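You operate a simulated robot arm through the tools that you are given. There is no shell and no other tool.

The job below is to be done with a simulated robot arm. You get a single attempt, and the scene is never put back.

TASK
Put one scoop of ice in the yellow cup.
Fine: level, with the blue scoop, none spilt; scoop back, ice tub shut, cup in the white tray. Set down upright: blue scoop, what you pick out.

Only the result counts: the job must be done as asked and must still hold three seconds after the hand-in. Knocking over, shifting, dropping, spilling or breaking anything else fails it.

THE ROBOT
A 7-joint arm with a two-finger parallel gripper, fixed in place. Base frame: the origin is at the foot of the arm, x ahead of it, y to its left, z up; the work surface is at about z = 0.015. Lengths are in m, angles in degrees, forces in N, time in s.
With the tool pointing down near the work surface it reaches from about 0.26 to 0.68 m from the base axis. Its first joint turns from -166.0 to 166.0 degrees. Payload 2.5 kg.
The tool frame sits at the grasp point between the pads (the TCP): z along the fingers, y along the line on which they close. The tips reach 0.03 m beyond it. The gripper opens to 0.094 m. The fingers are 0.028 m wide and 0.01 m thick; the gripper's body (0.05 by 0.096 m) begins 0.055 m behind the TCP.
Orientation is told as [roll, pitch, yaw] about the base's x, y, z axes, in that order, counted from this pose: with the fingers straight down and closing along the base's y, the tool's x points along the base's -x, its y along +y and its z along -z.

THE INTERFACE
- The arm moves only by the tool jog_arm. Its arguments are lists of equal length, an entry for each row: "slide": the shift along the tool's x, y, z in units of 40 mm (1.0 is 40 mm), a list of three; "delta_rot": the turn, a rotation vector about the tool's x, y, z in units of 8 degrees (1.0 is 8 degrees), a list of three. In form: {"slide": [[dx, dy, dz], ...], "delta_rot": [[rx, ry, rz], ...]}. A call has 1 to 20 rows; each row shifts and turns the commanded pose from where the row before left it, along the tool's axes as they then stand. "gripper" is the gripper command, from -1 (shut) to 1 (fully open), values between in proportion, set as the call begins (left out, the last holds). A call with a number of a shift or a turn outside -1 to 1 is refused whole. A row lasts 0.2 s, in which the tool goes at most 0.05 m and 8.6 degrees; a call with a longer step from one row to the next is refused whole, and so is a gripper value outside its range. A pose out of reach is approached as far as the arm can. The call stops where the force on the tool passes 40 N (or 10 N more than at its start, if that is more) or the arm is blocked; 0.2 s more then pass. Each finger travels about 0.072 m/s and halts on what it meets, pressing with about 40 N; the grip force reading is that of the motor and also rises with nothing between the fingers. The clock runs only during rows and for 0.2 s after the last one: add rows that do not move to give the fingers time. It gives the time, the measured TCP pose, the force on the tool (base axes), the opening and the grip force at its end, in the units of the frame above (readings bear some noise), with the torque about the TCP (base axes, N m) and any sound that the robot's microphone picked up, and new pictures: "views" is both (left out), scene, wrist or none.
- Cameras (640 x 400 px; columns grow to the right, rows downward): "scene" is fixed at [0.0501, 0.6494, 0.796]; the picture's right is [-0.81, -0.59, 0.00], its down [-0.35, 0.47, -0.81] and it looks along [0.48, -0.65, -0.59] (base axes); focal length 324 px, centre (320, 200). "wrist" rides on the gripper at [0.076, 0.014, -0.103] in the tool frame; the picture's right is [-0.18, 0.98, 0.00], its down [-0.75, -0.14, -0.64] and it looks along [-0.63, -0.12, 0.77] (tool axes); focal length 243 px, centre (320, 200). There is no depth. A picture from a camera that has moved, and an enlarged one, comes with that camera's place and axes in the base frame and with its lens.
- close_up(camera, box): a new picture of the part [left, top, right, bottom] of that camera's present view, enlarged. No time passes.
- finish_job(): hands the job in; it is judged then, once.

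Nothing tells you positions but the pictures and the camera data. Unless the task says otherwise, let go and move clear before handing in.

The tools are called after ">>>" as a command line: name --argument value ..., lists and objects as JSON in quotes. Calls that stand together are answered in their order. jog_arm: Moves the arm, as the interface text tells. Its arguments: {"type":"object","properties":{"slide":{"type":"array","items":{"type":"array","items":{"type":"number"}}},"delta_rot":{"type":"array","items":{"type":"array","items":{"type":"number"}}},"gripper":{"type":"number"},"views":{"type":"string","enum":["both","scene","wrist","none"]}},"required":["slide","delta_rot"]} The other tools are called the same way: close_up (camera, box) takes an enlarged picture of a part of a camera's view; finish_job () hands the job in.

At the start:

```text
time_s: 0.0
tool_pos: [0.4427, 0.1428, 0.379]
tool_rot: [0.0, -0.1, 0.0]
contact_force: [-0.3, 0.5, 0.7]
ft_torque: [0.04, 0.02, 0.01]
finger_gap: 0.094
grasp_force: 0.2
```

scene: 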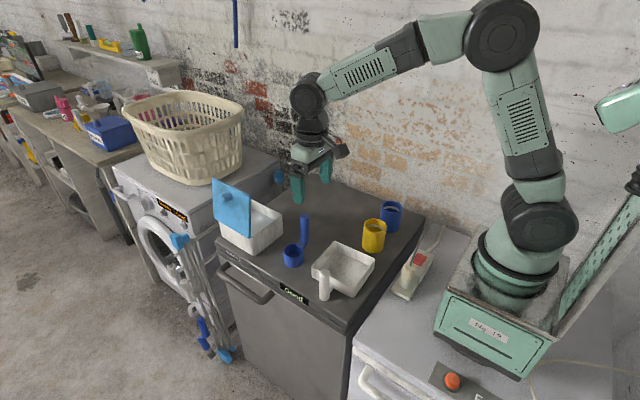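
wrist: 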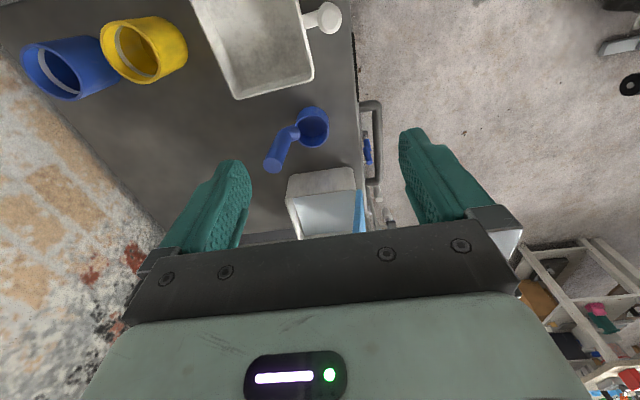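

I see a dark counter with an open white tub (blue lid), a blue scoop, a white tray with a handle, a yellow cup and a blue cup. I'll look closer before moving.

>>> close_up --camera "scene" --box '[200, 160, 320, 280]'

>>> close_up --camera "scene" --box '[300, 190, 440, 310]'

>>> close_up --camera "wrist" --box '[240, 90, 400, 250]'

>>> close_up --camera "wrist" --box '[0, 0, 360, 180]'

```text
3.33 times, centred on (260, 220) of scene
camera zoom: at [0.0501, 0.6494, 0.796], right [-0.81, -0.59, 0.0], down [-0.35, 0.47, -0.81], along [0.48, -0.65, -0.59], focal length 1080 px, centre (520, 133)
```

zoom: 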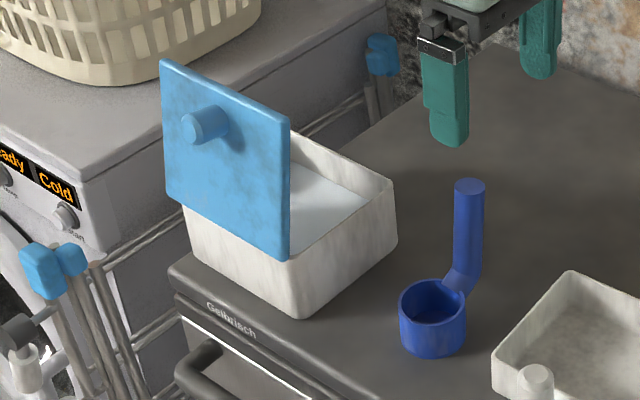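

```text
3.33 times, centred on (370, 250) of scene
camera zoom: at [0.0501, 0.6494, 0.796], right [-0.81, -0.59, 0.0], down [-0.35, 0.47, -0.81], along [0.48, -0.65, -0.59], focal length 1080 px, centre (153, 33)
```

zoom: 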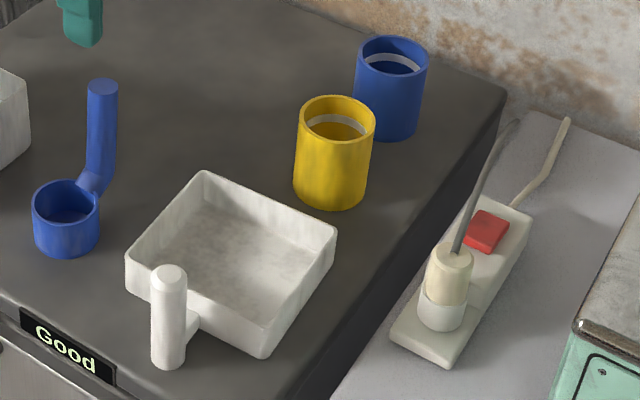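

```text
2.50 times, centred on (320, 170) of wrist
camera zoom: at [0.3656, 0.1565, 0.4809], right [0.18, 0.98, 0.0], down [0.75, -0.14, 0.64], along [0.63, -0.12, -0.77], focal length 606 px, centre (320, 275)
```

zoom: 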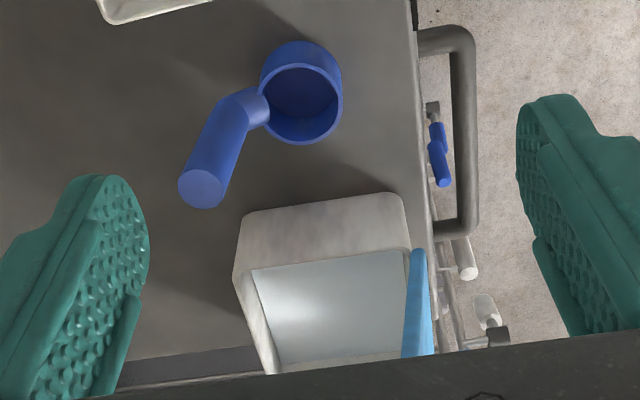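

```text
1.78 times, centred on (180, 90) of wrist
camera zoom: at [0.3656, 0.1565, 0.4809], right [0.18, 0.98, 0.0], down [0.75, -0.14, 0.64], along [0.63, -0.12, -0.77], focal length 431 px, centre (569, 396)
```

zoom: 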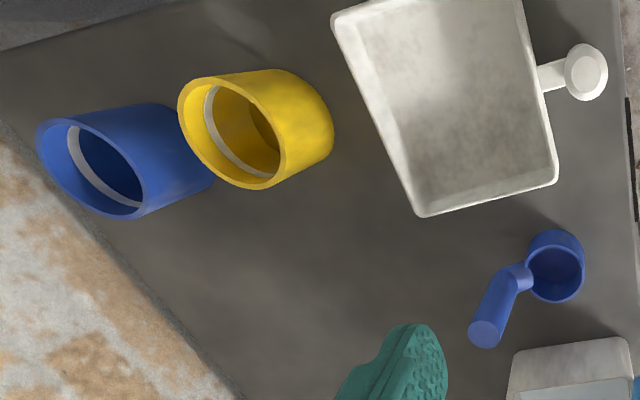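

The scoop's bowl is at about (0.55, 0.11) with its handle standing up. The tub is at about x 0.67–0.82, y 0.045–0.175, with its lid standing up on the +y side. The tray is around (0.40, 0.055) and the yellow cup near (0.38, -0.10). I'll move forward, staying high, to look into the tub from above.

>>> jog_arm --slide '[[-1, 0, 0], [-1, 0, 0], [-1, 0, 0], [-1, -0.5, 0], [0, -0.5, 0]]' --delta_rot '[[0, 0, 0], [0, 0, 0], [0, 0, 0], [0, 0, 0], [0, 0, 0]]' --views "both"

```text
time_s: 1.2
tool_pos: [0.6005, 0.1021, 0.3804]
tool_rot: [0.0, -0.2, 0.0]
contact_force: [-0.1, 0.1, -0.7]
ft_torque: [0.0, 0.0, 0.01]
finger_gap: 0.094
grasp_force: 0.0
camera wrist: at [0.5243, 0.1158, 0.4826], right [0.18, 0.98, 0.0], down [0.75, -0.14, 0.64], along [0.63, -0.12, -0.77], focal length 243 px, centre (320, 200)
```

scene: 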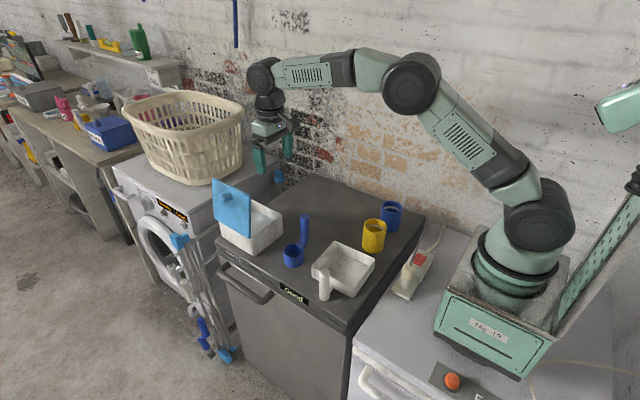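
wrist: 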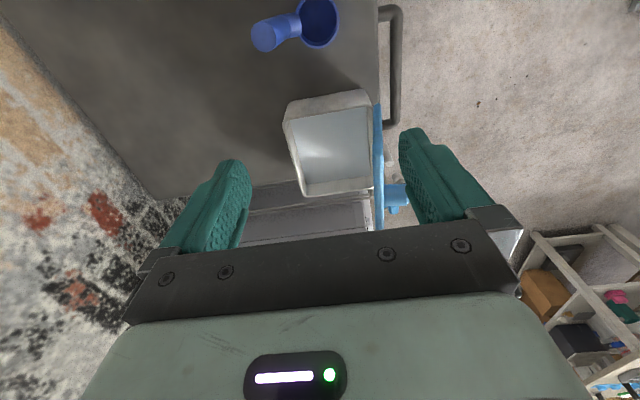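

>>> close_up --camera "wrist" --box '[240, 80, 440, 220]'

>>> close_up --camera "wrist" --box '[230, 0, 390, 110]'

>>> close_up --camera "scene" --box '[200, 170, 300, 260]'

>>> close_up --camera "scene" --box '[350, 190, 420, 260]'

```text
2.86 times, centred on (340, 150) of wrist
camera zoom: at [0.5243, 0.1158, 0.4826], right [0.18, 0.98, 0.0], down [0.75, -0.14, 0.64], along [0.63, -0.12, -0.77], focal length 693 px, centre (263, 343)
```

zoom: 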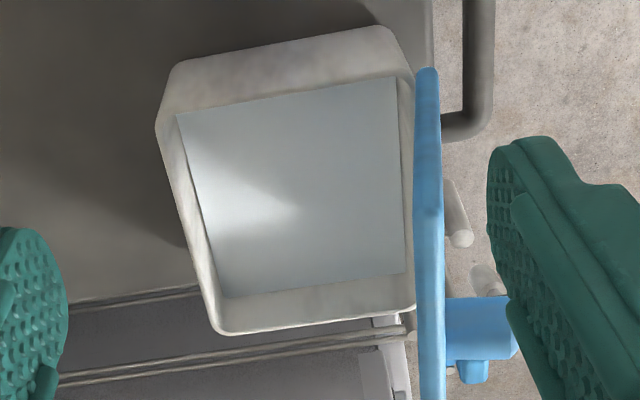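

```text
3.64 times, centred on (310, 55) of wrist
camera zoom: at [0.5243, 0.1158, 0.4826], right [0.18, 0.98, 0.0], down [0.75, -0.14, 0.64], along [0.63, -0.12, -0.77], focal length 882 px, centre (356, 727)
```

zoom: 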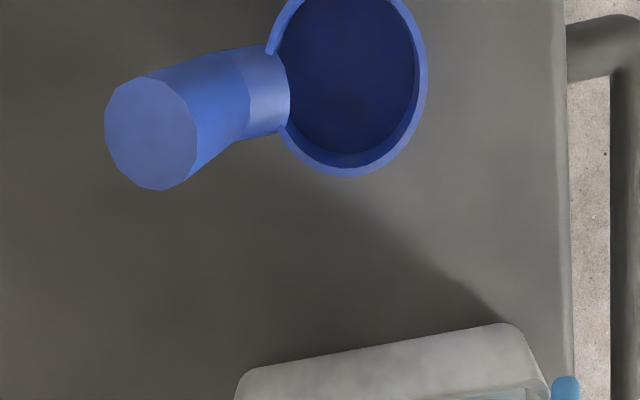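

```text
4.44 times, centred on (250, 215) of scene
camera zoom: at [0.0501, 0.6494, 0.796], right [-0.81, -0.59, 0.0], down [-0.35, 0.47, -0.81], along [0.48, -0.65, -0.59], focal length 1440 px, centre (631, 133)
```

zoom: 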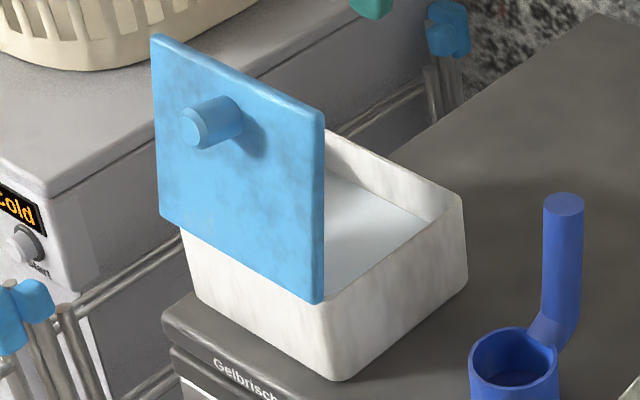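

```text
5.71 times, centred on (385, 225) of scene
camera zoom: at [0.0501, 0.6494, 0.796], right [-0.81, -0.59, 0.0], down [-0.35, 0.47, -0.81], along [0.48, -0.65, -0.59], focal length 1851 px, centre (-51, 57)
```

zoom: 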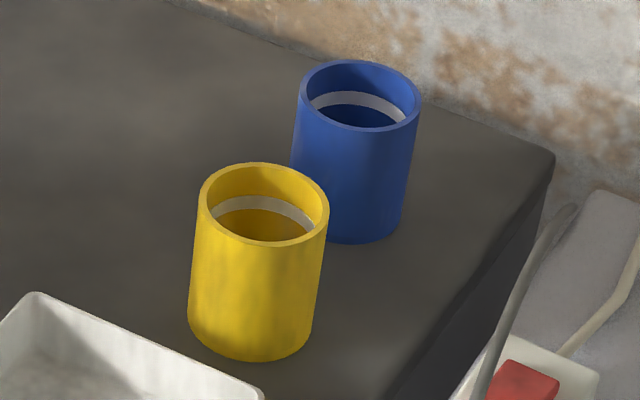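

The tub is about x 0.67–0.83, y 0.02–0.17, with its rim near z 0.09 and the ice surface near 0.065. I'll deal with the empty yellow cup first, so I'm moving above it and yawing 90° so the fingers close along x, clear of the blue cup.

>>> jog_arm --slide '[[0.784, -0.729, 0], [0.784, -0.729, 0], [0.784, -0.729, 0], [0.784, -0.729, 0], [0.784, -0.729, 0], [0.784, -0.729, 0], [0.784, -0.729, 0], [0, 0, 0], [0, 0, 0], [0, 0, 0], [0, 0, 0], [0, 0, 0], [0, 0, 0], [0, 0, 0], [0, 0, 0], [0, 0, 0], [0, 0, 0], [0, 0, 0], [0, 0, 0]]' --delta_rot '[[0, 0, 0], [0, 0, 0], [0, 0, 0], [0, 0, 0], [0, 0, 0], [0, 0, 0], [0, 0, 0], [0, 0, -0.9375], [0, 0, -0.9375], [0, 0, -0.9375], [0, 0, -0.9375], [0, 0, -0.9375], [0, 0, -0.9375], [0, 0, -0.9375], [0, 0, -0.9375], [0, 0, -0.9375], [0, 0, -0.9375], [0, 0, -0.9375], [0, 0, -0.9375]]' --views "both"

```text
time_s: 5.2
tool_pos: [0.3837, -0.1025, 0.3796]
tool_rot: [0.0, 0.0, 90.2]
contact_force: [-0.4, 0.2, 0.4]
ft_torque: [-0.02, -0.01, 0.01]
finger_gap: 0.094
grasp_force: 0.1
camera wrist: at [0.3678, -0.179, 0.4812], right [-0.98, 0.18, 0.0], down [0.14, 0.75, 0.64], along [0.12, 0.63, -0.77], focal length 243 px, centre (320, 200)
```

scene: 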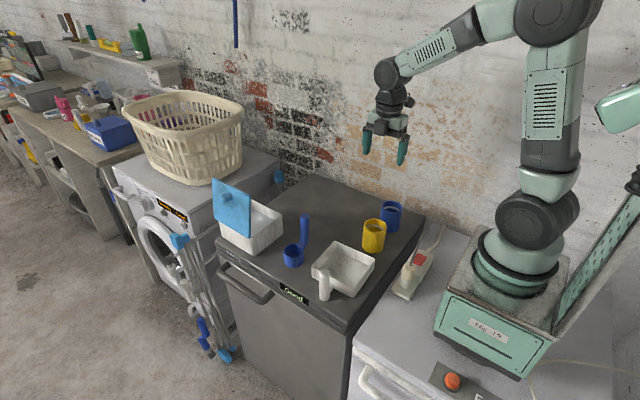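
wrist: 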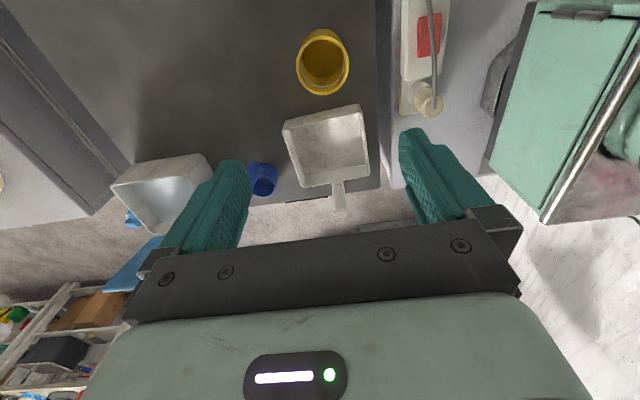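

>>> close_up --camera "wrist" --box '[240, 0, 420, 112]'

>>> close_up --camera "wrist" --box '[230, 90, 410, 230]'

```text
3.56 times, centred on (330, 56) of wrist
camera zoom: at [0.3678, -0.179, 0.4812], right [-0.98, 0.18, 0.0], down [0.14, 0.75, 0.64], along [0.12, 0.63, -0.77], focal length 863 px, centre (284, 712)
```

zoom: 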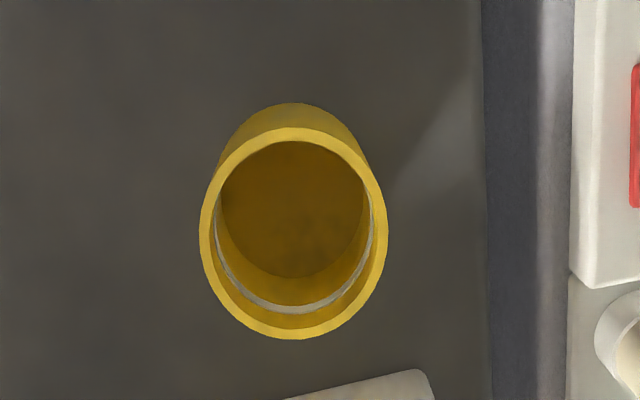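

```text
2.86 times, centred on (320, 160) of wrist
camera zoom: at [0.3678, -0.179, 0.4812], right [-0.98, 0.18, 0.0], down [0.14, 0.75, 0.64], along [0.12, 0.63, -0.77], focal length 693 px, centre (320, 314)
```

zoom: 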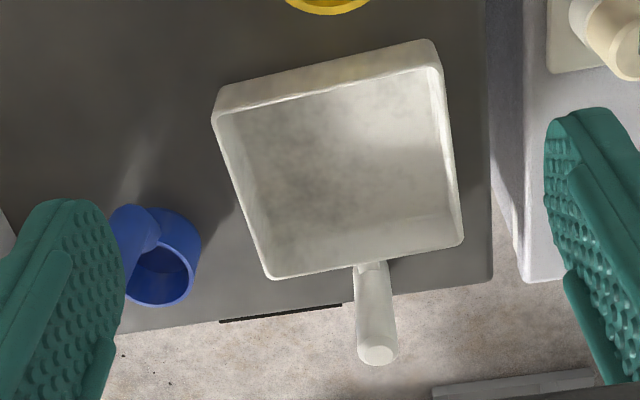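

The yellow cup is at about (0.380, -0.104), 73 mm across, and the tray centre is at (0.396, 0.058). I'll lower to just above the cup and check the alignment.

>>> jog_arm --slide '[[0.04, 0.1, 0.95], [0, 0, 0.95], [0, 0, 0.95], [0, 0, 0.95], [0, 0, 0.95], [0, 0, 0.95]]' --delta_rot '[[0, 0, 0], [0, 0, 0], [0, 0, 0], [0, 0, 0], [0, 0, 0], [0, 0, 0]]' --views "both"

```text
time_s: 6.6
tool_pos: [0.3802, -0.1047, 0.152]
tool_rot: [-0.2, 0.0, 90.0]
contact_force: [0.0, 0.2, -0.5]
ft_torque: [-0.02, 0.01, 0.01]
finger_gap: 0.0941
grasp_force: 0.1
camera wrist: at [0.3657, -0.1817, 0.2542], right [-0.98, 0.18, 0.0], down [0.14, 0.75, 0.64], along [0.12, 0.63, -0.77], focal length 243 px, centre (320, 200)
```

scene: 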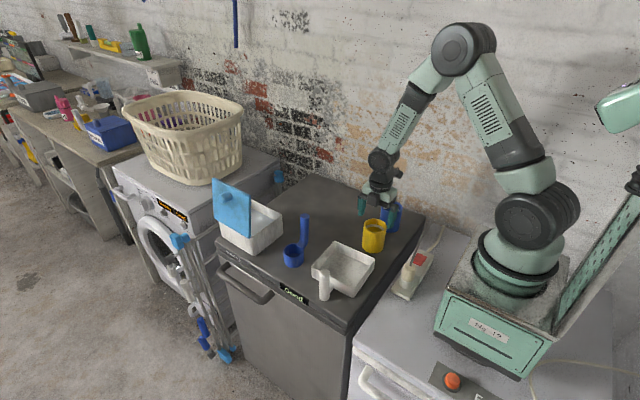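
wrist: 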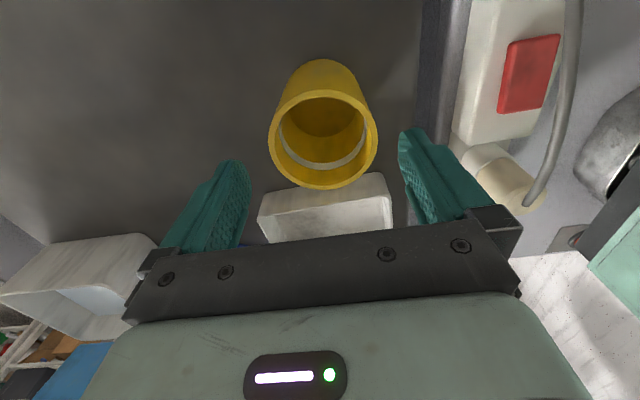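

The alignment is good: cup centre about (0.379, -0.105), rim about z 0.095. I'll lower to z 0.075 and close on it.

>>> jog_arm --slide '[[0, 0.02, 0.65], [0, 0, 0.65], [0, 0, 0.62]]' --delta_rot '[[0, 0, 0], [0, 0, 0], [0, 0, 0]]' --views "both"

>>> jog_arm --slide '[[0, 0, 0], [0, 0, 0], [0, 0, 0]]' --delta_rot '[[0, 0, 0], [0, 0, 0], [0, 0, 0]]' --gripper -0.1 --views "wrist"

```text
time_s: 7.4
tool_pos: [0.3803, -0.1048, 0.075]
tool_rot: [0.0, 0.0, 90.1]
contact_force: [-0.1, -0.4, -1.5]
ft_torque: [0.02, -0.02, -0.01]
finger_gap: 0.0939
grasp_force: 0.0
camera wrist: at [0.3648, -0.1814, 0.1766], right [-0.98, 0.18, 0.0], down [0.14, 0.75, 0.64], along [0.12, 0.63, -0.77], focal length 243 px, centre (320, 200)
```

scene: 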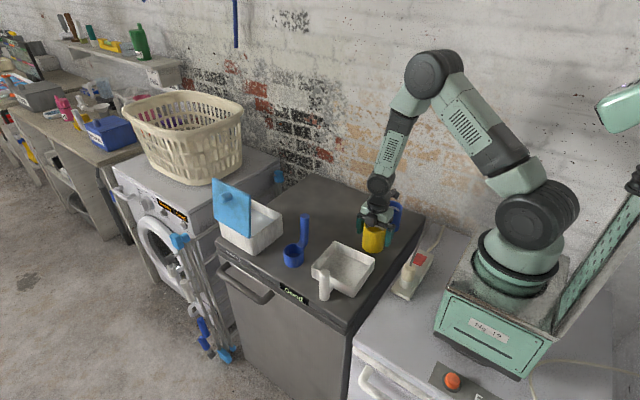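
wrist: 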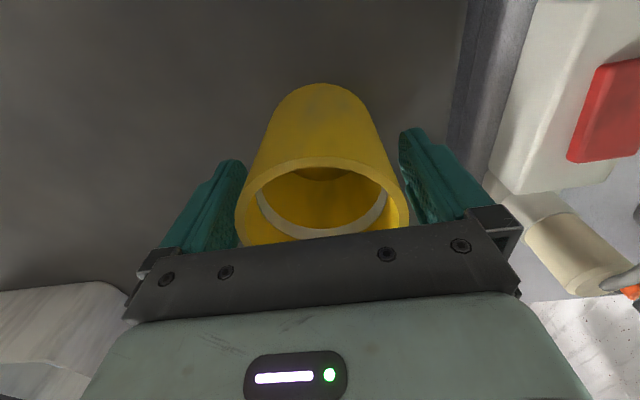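

```text
time_s: 8.2
tool_pos: [0.3806, -0.1051, 0.0746]
tool_rot: [-0.1, 0.0, 90.0]
contact_force: [-0.1, 0.6, 0.1]
ft_torque: [-0.01, -0.01, 0.0]
finger_gap: 0.0756
grasp_force: 39.7
camera wrist: at [0.3648, -0.1815, 0.1769], right [-0.98, 0.18, 0.0], down [0.14, 0.75, 0.64], along [0.12, 0.63, -0.77], focal length 243 px, centre (320, 200)
```

wrist: 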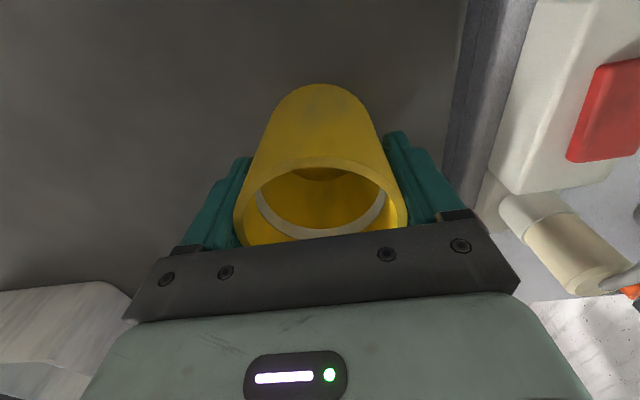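

The cup is held. I'll lift it 8 cm and carry it over the tray centre.

>>> jog_arm --slide '[[0, 0, -0.6], [0, 0, -0.7], [0, 0, -0.7], [-0.68, -0.065, 0], [-0.68, -0.065, 0], [-0.68, -0.065, 0], [-0.68, -0.065, 0], [-0.68, -0.065, 0], [-0.68, -0.065, 0], [0, 0, 0]]' --delta_rot '[[0, 0, 0], [0, 0, 0], [0, 0, 0], [0, 0, 0], [0, 0, 0], [0, 0, 0], [0, 0, 0], [0, 0, 0], [0, 0, 0], [0, 0, 0]]' --views "both"

```text
time_s: 10.4
tool_pos: [0.3936, 0.0598, 0.1517]
tool_rot: [-0.1, -0.1, 90.0]
contact_force: [0.0, 0.7, -1.3]
ft_torque: [0.01, -0.01, 0.0]
finger_gap: 0.0755
grasp_force: 39.6
camera wrist: at [0.3791, -0.0168, 0.254], right [-0.98, 0.18, 0.0], down [0.14, 0.75, 0.64], along [0.12, 0.63, -0.77], focal length 243 px, centre (320, 200)
```

scene: 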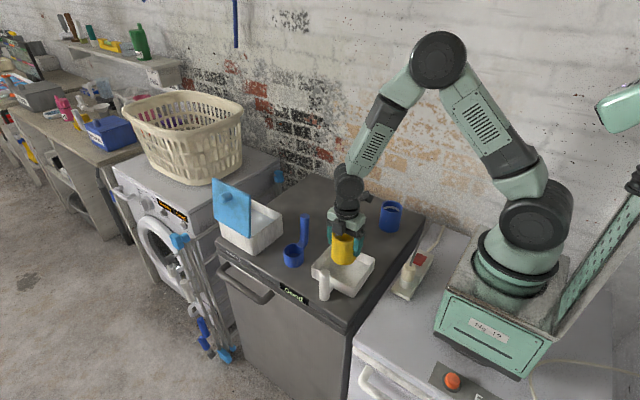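
wrist: 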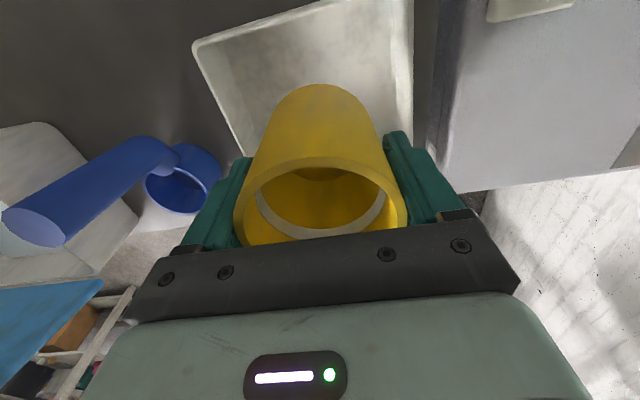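

The cup is centred over the tray. I'll lower it gently, in shorter steps near the floor.

>>> jog_arm --slide '[[0, 0, 0.6], [0, 0, 0.6], [0, 0, 0.4], [0, 0, 0.08], [0, 0, 0.05]]' --delta_rot '[[0, 0, 0], [0, 0, 0], [0, 0, 0], [0, 0, 0], [0, 0, 0]]' --views "none"

```text
time_s: 11.6
tool_pos: [0.3932, 0.0585, 0.0836]
tool_rot: [0.0, 0.0, 90.2]
contact_force: [1.1, -0.8, -0.6]
ft_torque: [0.01, 0.02, -0.01]
finger_gap: 0.0753
grasp_force: 40.4
```

>>> jog_arm --slide '[[0, 0, 0.04], [0, 0, 0.04], [0, 0, 0.0]]' --delta_rot '[[0, 0, 0], [0, 0, 0], [0, 0, 0]]' --views "none"

```text
time_s: 12.4
tool_pos: [0.393, 0.0599, 0.0813]
tool_rot: [-0.2, 0.1, 90.0]
contact_force: [0.8, -0.1, -2.4]
ft_torque: [0.04, -0.01, 0.01]
finger_gap: 0.0753
grasp_force: 40.4
```

>>> jog_arm --slide '[[0, 0, 0.03], [0, 0, 0.03], [0, 0, 0.0]]' --delta_rot '[[0, 0, 0], [0, 0, 0], [0, 0, 0]]' --views "none"

>>> close_up --camera "scene" --box '[290, 200, 400, 310]'

```text
time_s: 13.2
tool_pos: [0.3923, 0.0583, 0.0805]
tool_rot: [0.0, 0.0, 90.1]
contact_force: [-4.6, -2.4, 19.2]
ft_torque: [-0.01, 0.46, 0.08]
finger_gap: 0.0752
grasp_force: 40.0
```

```text
3.64 times, centred on (345, 255) of scene
camera zoom: at [0.0501, 0.6494, 0.796], right [-0.81, -0.59, 0.0], down [-0.35, 0.47, -0.81], along [0.48, -0.65, -0.59], focal length 1178 px, centre (229, 0)
```

zoom: 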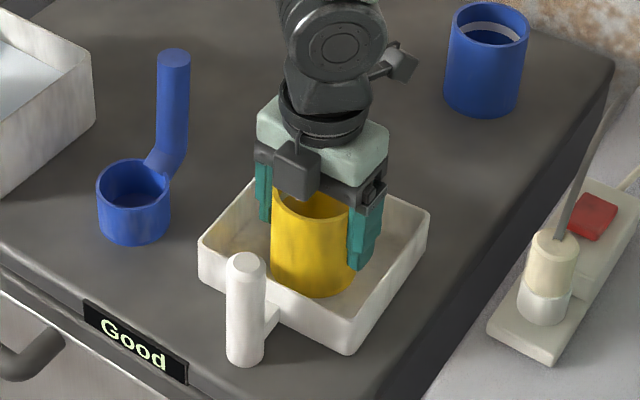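

The cup has touched down on the tray floor. I'll ease off the pressure and open part way, then rise clear.

>>> jog_arm --slide '[[0, 0, -0.02], [0, 0, 0]]' --delta_rot '[[0, 0, 0], [0, 0, 0]]' --views "none"

>>> jog_arm --slide '[[0, 0, 0], [0, 0, 0], [0, 0, -0.2], [0, 0, -0.6], [0, 0, -0.8], [0, 0, -1], [0, 0, -1], [0, 0, -1]]' --delta_rot '[[0, 0, 0], [0, 0, 0], [0, 0, 0], [0, 0, 0], [0, 0, 0], [0, 0, 0], [0, 0, 0], [0, 0, 0]]' --gripper 0.83 --views "both"

```text
time_s: 13.8
tool_pos: [0.3932, 0.0579, 0.0801]
tool_rot: [-0.1, 0.0, 90.0]
contact_force: [-1.1, 1.1, 1.4]
ft_torque: [-0.03, 0.23, -0.04]
finger_gap: 0.0753
grasp_force: 40.1
```

```text
time_s: 15.6
tool_pos: [0.3949, 0.0582, 0.266]
tool_rot: [0.0, 0.0, 90.0]
contact_force: [-0.3, 0.9, -0.1]
ft_torque: [0.0, 0.0, 0.02]
finger_gap: 0.0862
grasp_force: 0.0
camera wrist: at [0.3801, -0.0184, 0.3689], right [-0.98, 0.18, 0.0], down [0.14, 0.75, 0.64], along [0.12, 0.63, -0.77], focal length 243 px, centre (320, 200)
```

scene: 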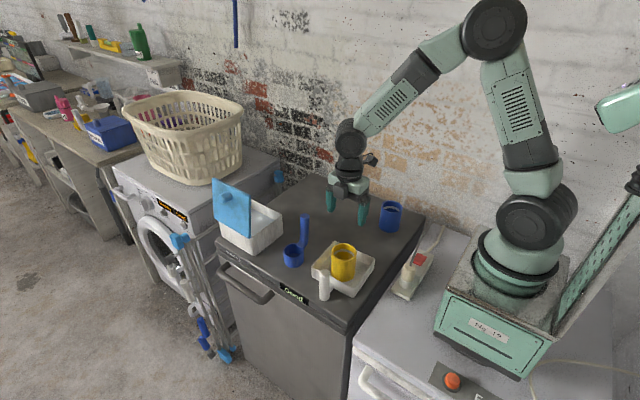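
wrist: 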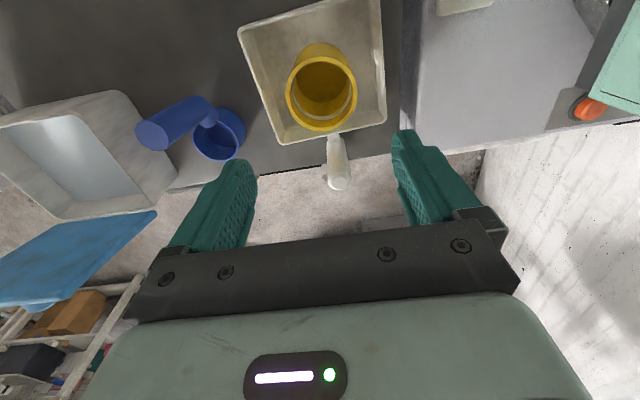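

The yellow cup now stands in the tray. Next is the scoop: I'll hold its upright handle (about (0.547, 0.052), z 0.065–0.166) with the tool tilted about 55° from the −y side. That lets the arm reach the tub and later tip through vertical to pour.

>>> jog_arm --slide '[[0.55, -0.95, 0], [0.55, -0.95, 0], [0.55, -0.95, 0], [0.55, -0.95, 0], [0, 0, 0], [0, 0, 0], [0, 0, 0], [0, 0, 0], [0, 0, 0], [0, 0, 0], [0, 0, 0], [0, 0, 0]]' --delta_rot '[[0, 0, 0], [0, 0, 0], [0, 0, 0], [0, 0, 0], [0, -0.982, 0], [0, -0.982, 0], [0, -0.982, 0], [0, -0.982, 0], [0, -0.982, 0], [0, -0.982, 0], [0, -0.982, 0], [0, 0, 0]]' --views "both"

```text
time_s: 18.2
tool_pos: [0.5459, -0.028, 0.2636]
tool_rot: [-0.1, -55.1, 90.2]
contact_force: [0.5, -0.1, 0.6]
ft_torque: [0.03, 0.0, -0.01]
finger_gap: 0.086
grasp_force: 0.1
camera wrist: at [0.5307, -0.156, 0.2601], right [-0.98, 0.1, 0.15], down [0.14, -0.09, 0.99], along [0.12, 0.99, 0.08], focal length 243 px, centre (320, 200)
```

scene: 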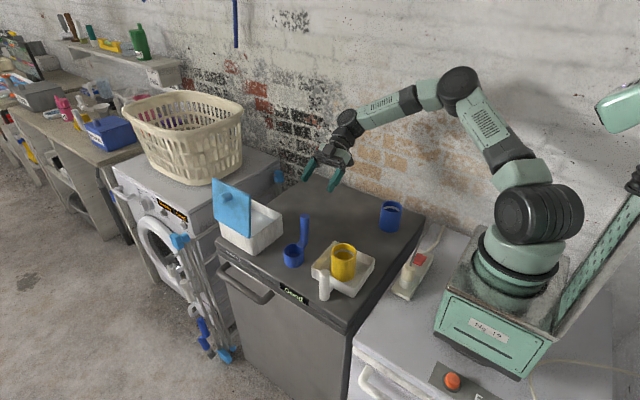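
wrist: 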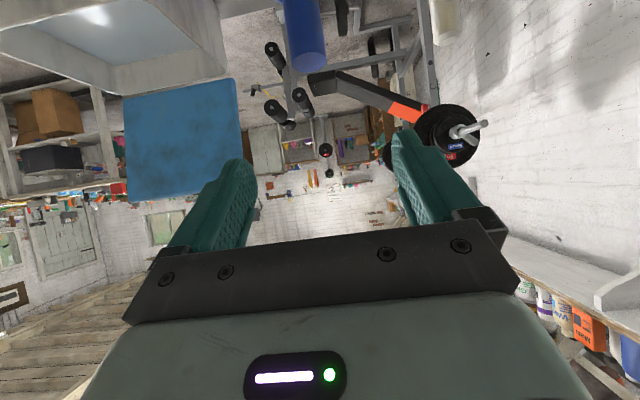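

>>> jog_arm --slide '[[0.7, 0, 0.46], [0.7, 0, 0.46], [0, 0, 0]]' --delta_rot '[[0, 0, 0], [0, 0, 0], [0, 0, 0]]' --views "both"

>>> close_up --camera "scene" --box '[260, 150, 380, 280]'

```text
time_s: 19.0
tool_pos: [0.5455, -0.0285, 0.1976]
tool_rot: [-0.2, -55.0, 90.2]
contact_force: [0.1, 1.1, 0.0]
ft_torque: [0.0, -0.02, 0.0]
finger_gap: 0.0858
grasp_force: 0.1
camera wrist: at [0.531, -0.1569, 0.1937], right [-0.98, 0.11, 0.15], down [0.14, -0.09, 0.99], along [0.12, 0.99, 0.08], focal length 243 px, centre (320, 200)
```

scene: 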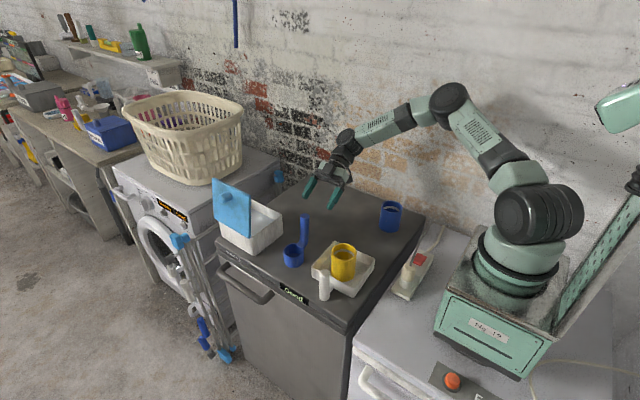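
wrist: 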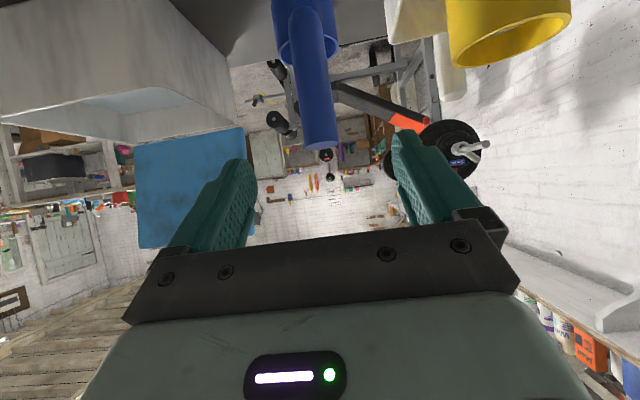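

```text
3.08 times, centred on (320, 215) of scene
camera zoom: at [0.0501, 0.6494, 0.796], right [-0.81, -0.59, 0.0], down [-0.35, 0.47, -0.81], along [0.48, -0.65, -0.59], focal length 997 px, centre (320, 154)
```

zoom: 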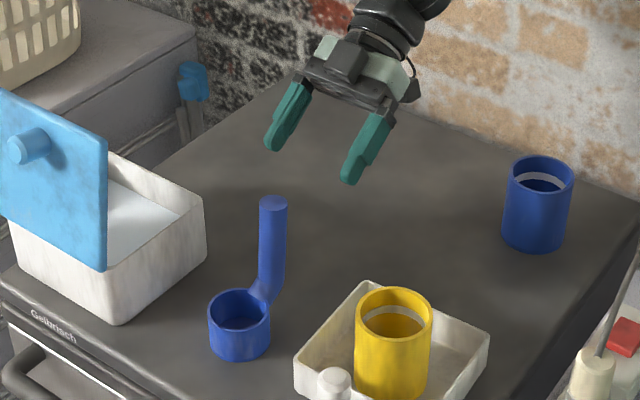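

The handle is centred between the fingers. I'll advance 10 cm along the tool axis onto it.

>>> jog_arm --slide '[[0, -0.06, 0.8], [0, 0, 0.8], [0, 0, 0.6], [0, 0, 0.3]]' --delta_rot '[[0, 0, 0], [0, 0, 0], [0, 0, 0], [0, 0, 0]]' --views "both"

>>> close_up --camera "scene" --box '[260, 170, 360, 280]'

```text
time_s: 20.0
tool_pos: [0.5476, 0.0483, 0.1391]
tool_rot: [-0.2, -55.0, 90.2]
contact_force: [0.4, -1.0, -0.4]
ft_torque: [-0.04, 0.01, -0.01]
finger_gap: 0.0858
grasp_force: 0.1
camera wrist: at [0.533, -0.0783, 0.1354], right [-0.98, 0.1, 0.15], down [0.14, -0.09, 0.99], along [0.12, 0.99, 0.08], focal length 243 px, centre (320, 200)
```

scene: 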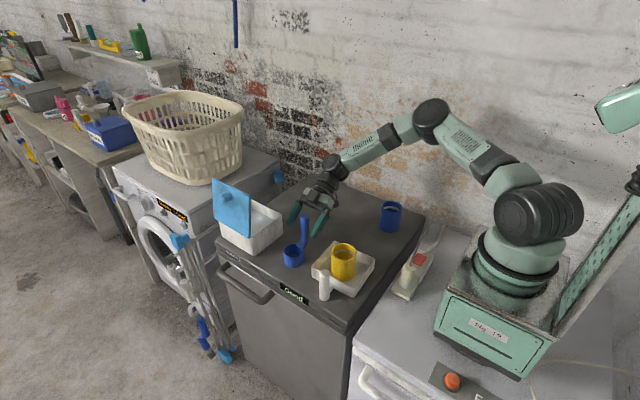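
wrist: 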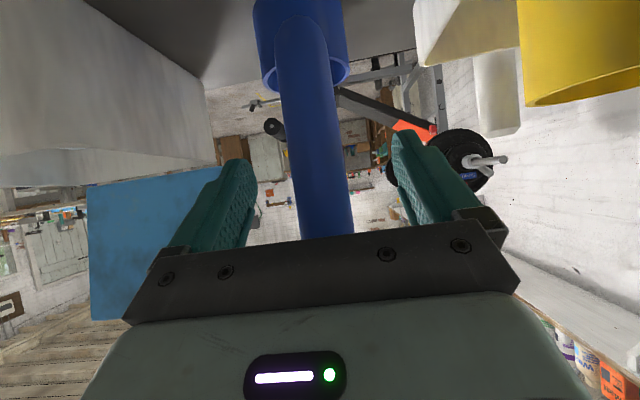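

```text
3.64 times, centred on (310, 225) of scene
camera zoom: at [0.0501, 0.6494, 0.796], right [-0.81, -0.59, 0.0], down [-0.35, 0.47, -0.81], along [0.48, -0.65, -0.59], focal length 1178 px, centre (356, 109)
```

zoom: 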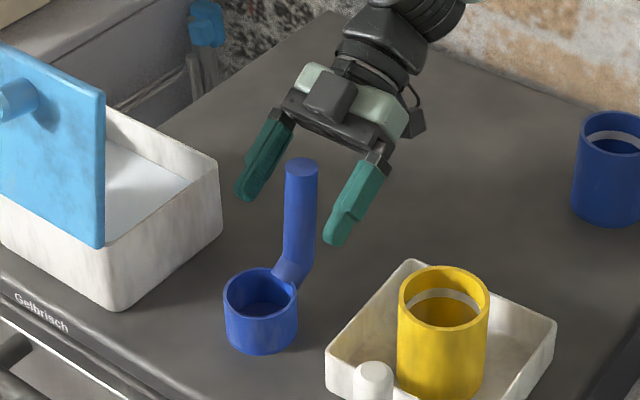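

>>> jog_arm --slide '[[0, 0, 0.1], [0, 0, 0], [0, 0, 0], [0, 0, 0], [0, 0, 0], [0, 0, 0]]' --delta_rot '[[0, 0, 0], [0, 0, 0], [0, 0, 0], [0, 0, 0], [0, 0, 0], [0, 0, 0]]' --gripper -1 --views "both"

>>> close_up --camera "scene" --box '[260, 170, 360, 280]'

```text
time_s: 21.4
tool_pos: [0.5478, 0.0534, 0.139]
tool_rot: [-0.2, -55.0, 90.3]
contact_force: [-0.4, 0.5, 0.8]
ft_torque: [0.07, -0.08, 0.01]
finger_gap: 0.0325
grasp_force: 39.8
camera wrist: at [0.533, -0.0747, 0.1339], right [-0.98, 0.11, 0.15], down [0.14, -0.09, 0.99], along [0.12, 0.99, 0.08], focal length 243 px, centre (320, 200)
```

scene: 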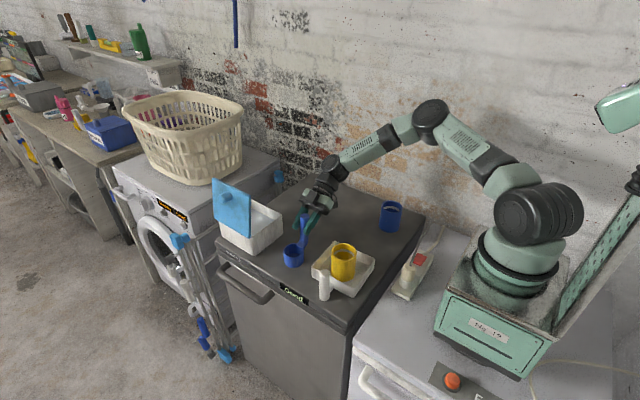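
wrist: 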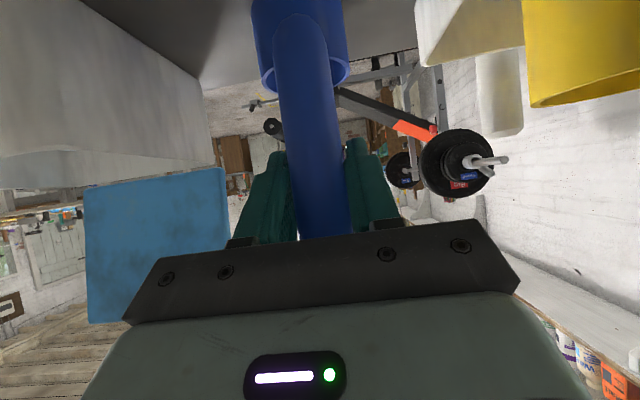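

```text
3.64 times, centred on (310, 225) of scene
camera zoom: at [0.0501, 0.6494, 0.796], right [-0.81, -0.59, 0.0], down [-0.35, 0.47, -0.81], along [0.48, -0.65, -0.59], focal length 1178 px, centre (356, 109)
```

zoom: 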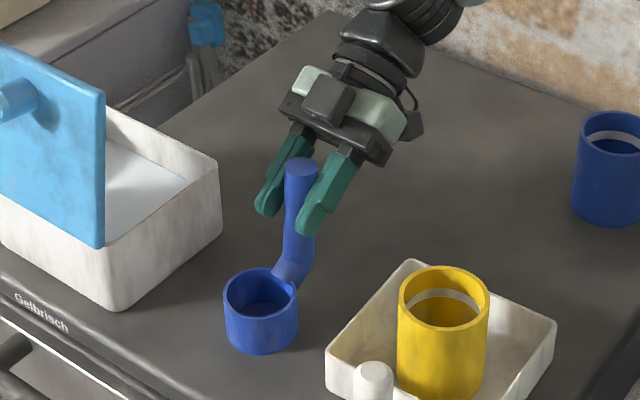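

The scoop is gripped at TCP (0.548, 0.053, 0.139), which is the pose I'll return it to. I'll lift it 16 cm and turn it −90° about vertical so the bowl points forward (+x) and the tool reaches towards the tub.

>>> jog_arm --slide '[[-0.4, 0, -0.28], [-0.75, 0, -0.526], [-0.819, 0, -0.574], [-0.819, 0, -0.574], [-0.49, 0, -0.344], [0, 0, 0], [0, 0, 0], [0, 0, 0], [0, 0, 0], [0, 0, 0], [0, 0, 0], [0, 0, 0], [0, 0, 0], [0, 0, 0], [0, 0, 0], [0, 0, 0], [0, 0, 0], [0, 0, 0]]' --delta_rot '[[0, 0, 0], [0, 0, 0], [0, 0, 0], [0, 0, 0], [0, 0, 0], [0.768, 0, 0.538], [0.768, 0, 0.538], [0.768, 0, 0.538], [0.768, 0, 0.538], [0.768, 0, 0.538], [0.768, 0, 0.538], [0.768, 0, 0.538], [0.768, 0, 0.538], [0.768, 0, 0.538], [0.768, 0, 0.538], [0.768, 0, 0.538], [0.768, 0, 0.538], [0, 0, 0]]' --views "both"

```text
time_s: 25.2
tool_pos: [0.5481, 0.0541, 0.299]
tool_rot: [0.1, -55.2, -0.1]
contact_force: [0.4, -0.1, -1.2]
ft_torque: [-0.02, 0.08, 0.02]
finger_gap: 0.0324
grasp_force: 40.8
camera wrist: at [0.4196, 0.0685, 0.294], right [0.11, 0.98, 0.15], down [-0.1, -0.14, 0.99], along [0.99, -0.12, 0.08], focal length 243 px, centre (320, 200)
```

scene: 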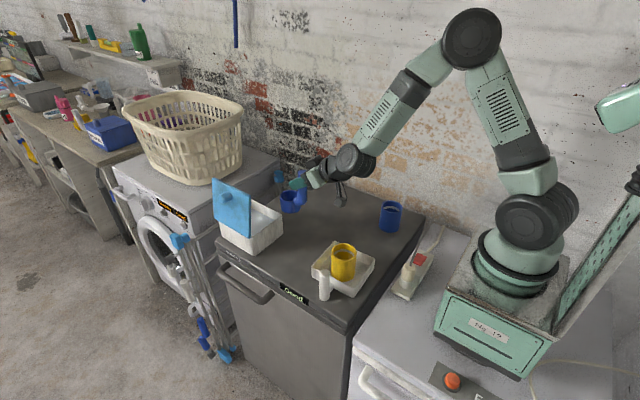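
wrist: 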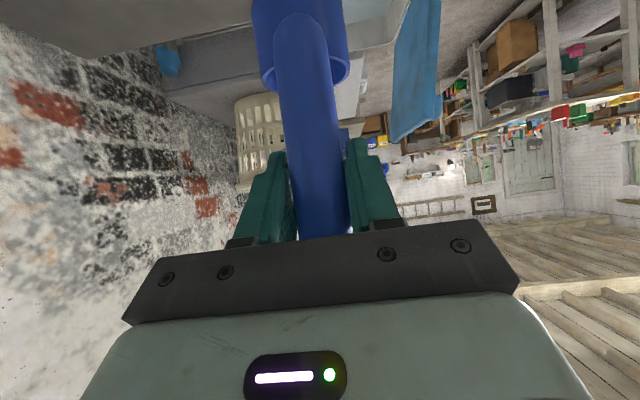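

The grip is holding and the bowl points forward. I'll move over the tub to about TCP (0.705, 0.095, 0.25), staying clear of the lid.

>>> jog_arm --slide '[[-0.5, 0.2, 0.72], [-0.5, 0.2, 0.72], [-0.5, 0.2, 0.72], [-0.5, 0.2, 0.72], [-0.2, 0.2, 0.4], [0.5, 0, 0.1], [0, 0, 0]]' --delta_rot '[[0, 0, 0], [0, 0, 0], [0, 0, 0], [0, 0, 0], [0, 0, 0], [0, 0, 0], [0, 0, 0]]' --views "both"

>>> close_up --camera "scene" --box '[200, 150, 320, 270]'

```text
time_s: 26.8
tool_pos: [0.6971, 0.0966, 0.2757]
tool_rot: [0.0, -55.2, 0.1]
contact_force: [0.5, 0.5, -1.6]
ft_torque: [-0.01, 0.04, 0.01]
finger_gap: 0.0324
grasp_force: 40.3
camera wrist: at [0.569, 0.1102, 0.2712], right [0.1, 0.98, 0.15], down [-0.1, -0.14, 0.99], along [0.99, -0.12, 0.08], focal length 243 px, centre (320, 200)
```

scene: 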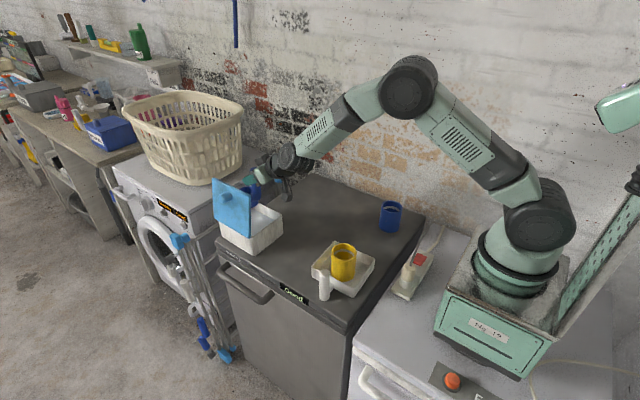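
wrist: 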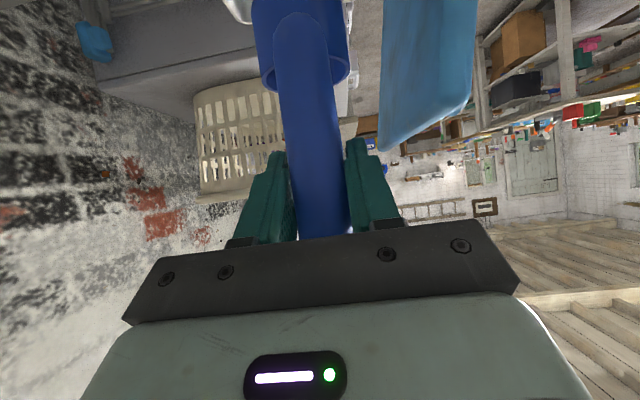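

```text
3.33 times, centred on (260, 210) of scene
camera zoom: at [0.0501, 0.6494, 0.796], right [-0.81, -0.59, 0.0], down [-0.35, 0.47, -0.81], along [0.48, -0.65, -0.59], focal length 1080 px, centre (520, 167)
```

zoom: 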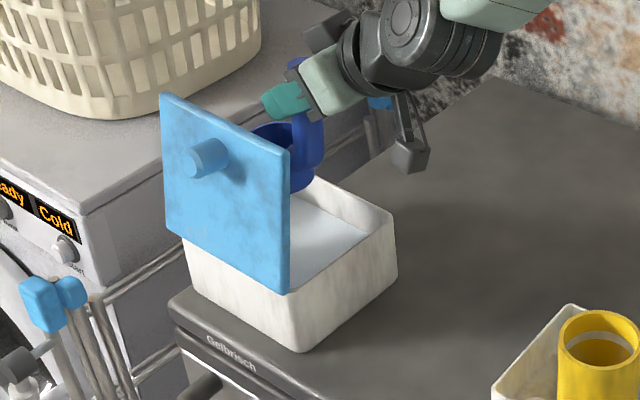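

The bowl is centred above the ice. I'll lower it vertically into the ice slowly while watching the force.

>>> jog_arm --slide '[[0.5, 0, 0.35], [0.5, 0, 0.35], [0.4, 0, 0.28], [0.3, 0, 0.21], [0, 0, 0]]' --delta_rot '[[0, 0, 0], [0, 0, 0], [0, 0, 0], [0, 0, 0], [0, 0, 0]]' --views "scene"

>>> close_up --camera "scene" --box '[210, 150, 310, 260]'

```text
time_s: 28.0
tool_pos: [0.6972, 0.0935, 0.193]
tool_rot: [0.0, -55.0, 0.1]
contact_force: [0.5, -0.9, -1.1]
ft_torque: [0.01, 0.06, -0.02]
finger_gap: 0.0321
grasp_force: 39.7
```

scene: 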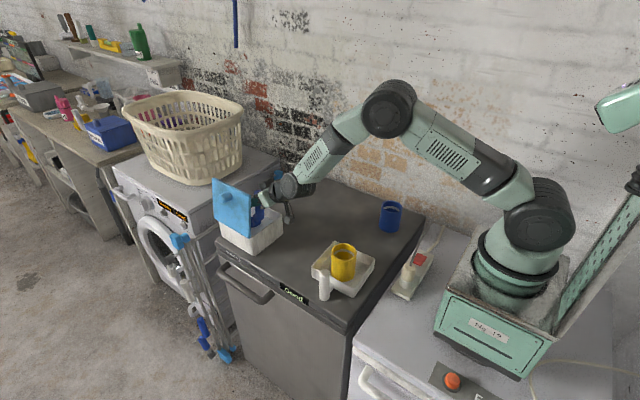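

```text
3.64 times, centred on (260, 205) of scene
camera zoom: at [0.0501, 0.6494, 0.796], right [-0.81, -0.59, 0.0], down [-0.35, 0.47, -0.81], along [0.48, -0.65, -0.59], focal length 1178 px, centre (538, 182)
```

zoom: 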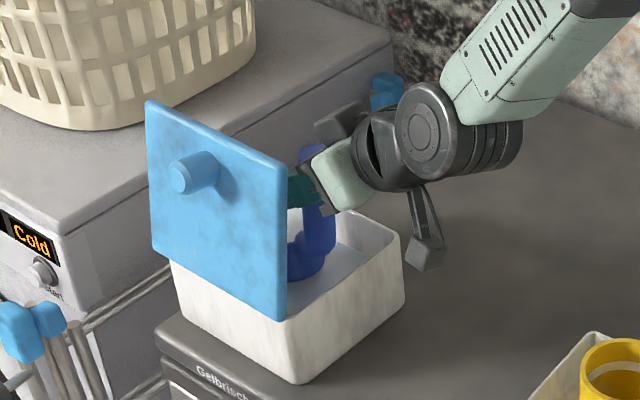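

>>> jog_arm --slide '[[0.2, 0.03, 0.14], [0.2, 0.03, 0.14], [0, 0, 0]]' --delta_rot '[[0, 0, 0], [0, 0, 0], [0, 0, 0]]' --views "none"

>>> jog_arm --slide '[[0.15, 0, 0.105], [0.15, 0, 0.105], [0, 0, 0]]' --delta_rot '[[0, 0, 0], [0, 0, 0], [0, 0, 0]]' --views "both"

>>> close_up --camera "scene" --box '[210, 150, 310, 260]'

```text
time_s: 28.8
tool_pos: [0.6977, 0.0964, 0.1728]
tool_rot: [0.0, -55.0, 0.1]
contact_force: [1.2, 0.9, 0.4]
ft_torque: [0.0, 0.05, -0.03]
finger_gap: 0.0322
grasp_force: 40.1
```

```text
time_s: 29.6
tool_pos: [0.6985, 0.0961, 0.1574]
tool_rot: [0.0, -55.1, 0.1]
contact_force: [-0.3, -0.3, -1.4]
ft_torque: [-0.01, 0.05, -0.02]
finger_gap: 0.0321
grasp_force: 40.1
camera wrist: at [0.57, 0.1106, 0.1545], right [0.1, 0.98, 0.15], down [-0.1, -0.14, 0.99], along [0.99, -0.12, 0.08], focal length 243 px, centre (320, 200)
```

scene: 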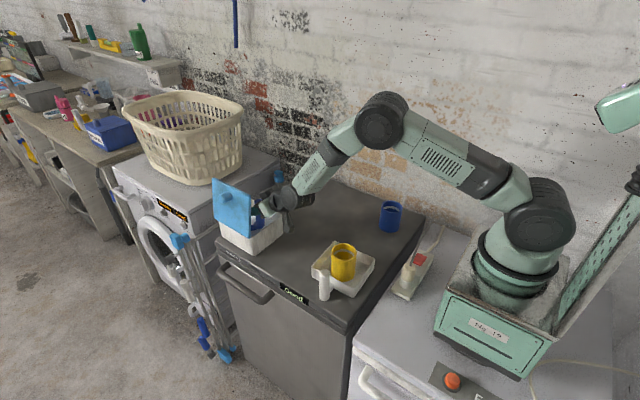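
wrist: 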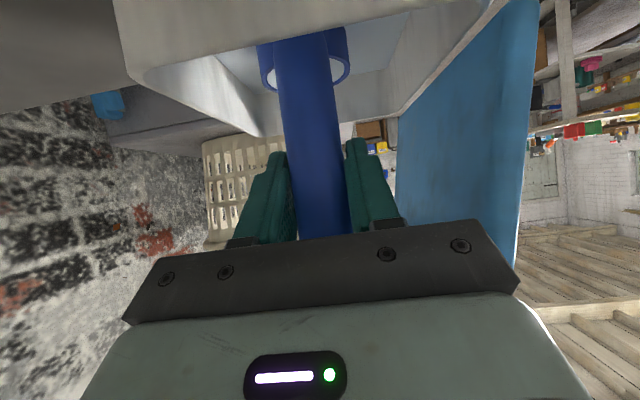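

```text
3.64 times, centred on (260, 205) of scene
camera zoom: at [0.0501, 0.6494, 0.796], right [-0.81, -0.59, 0.0], down [-0.35, 0.47, -0.81], along [0.48, -0.65, -0.59], focal length 1178 px, centre (538, 182)
```

zoom: 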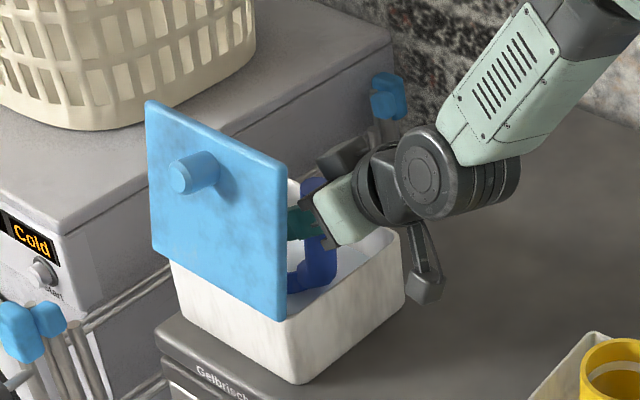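

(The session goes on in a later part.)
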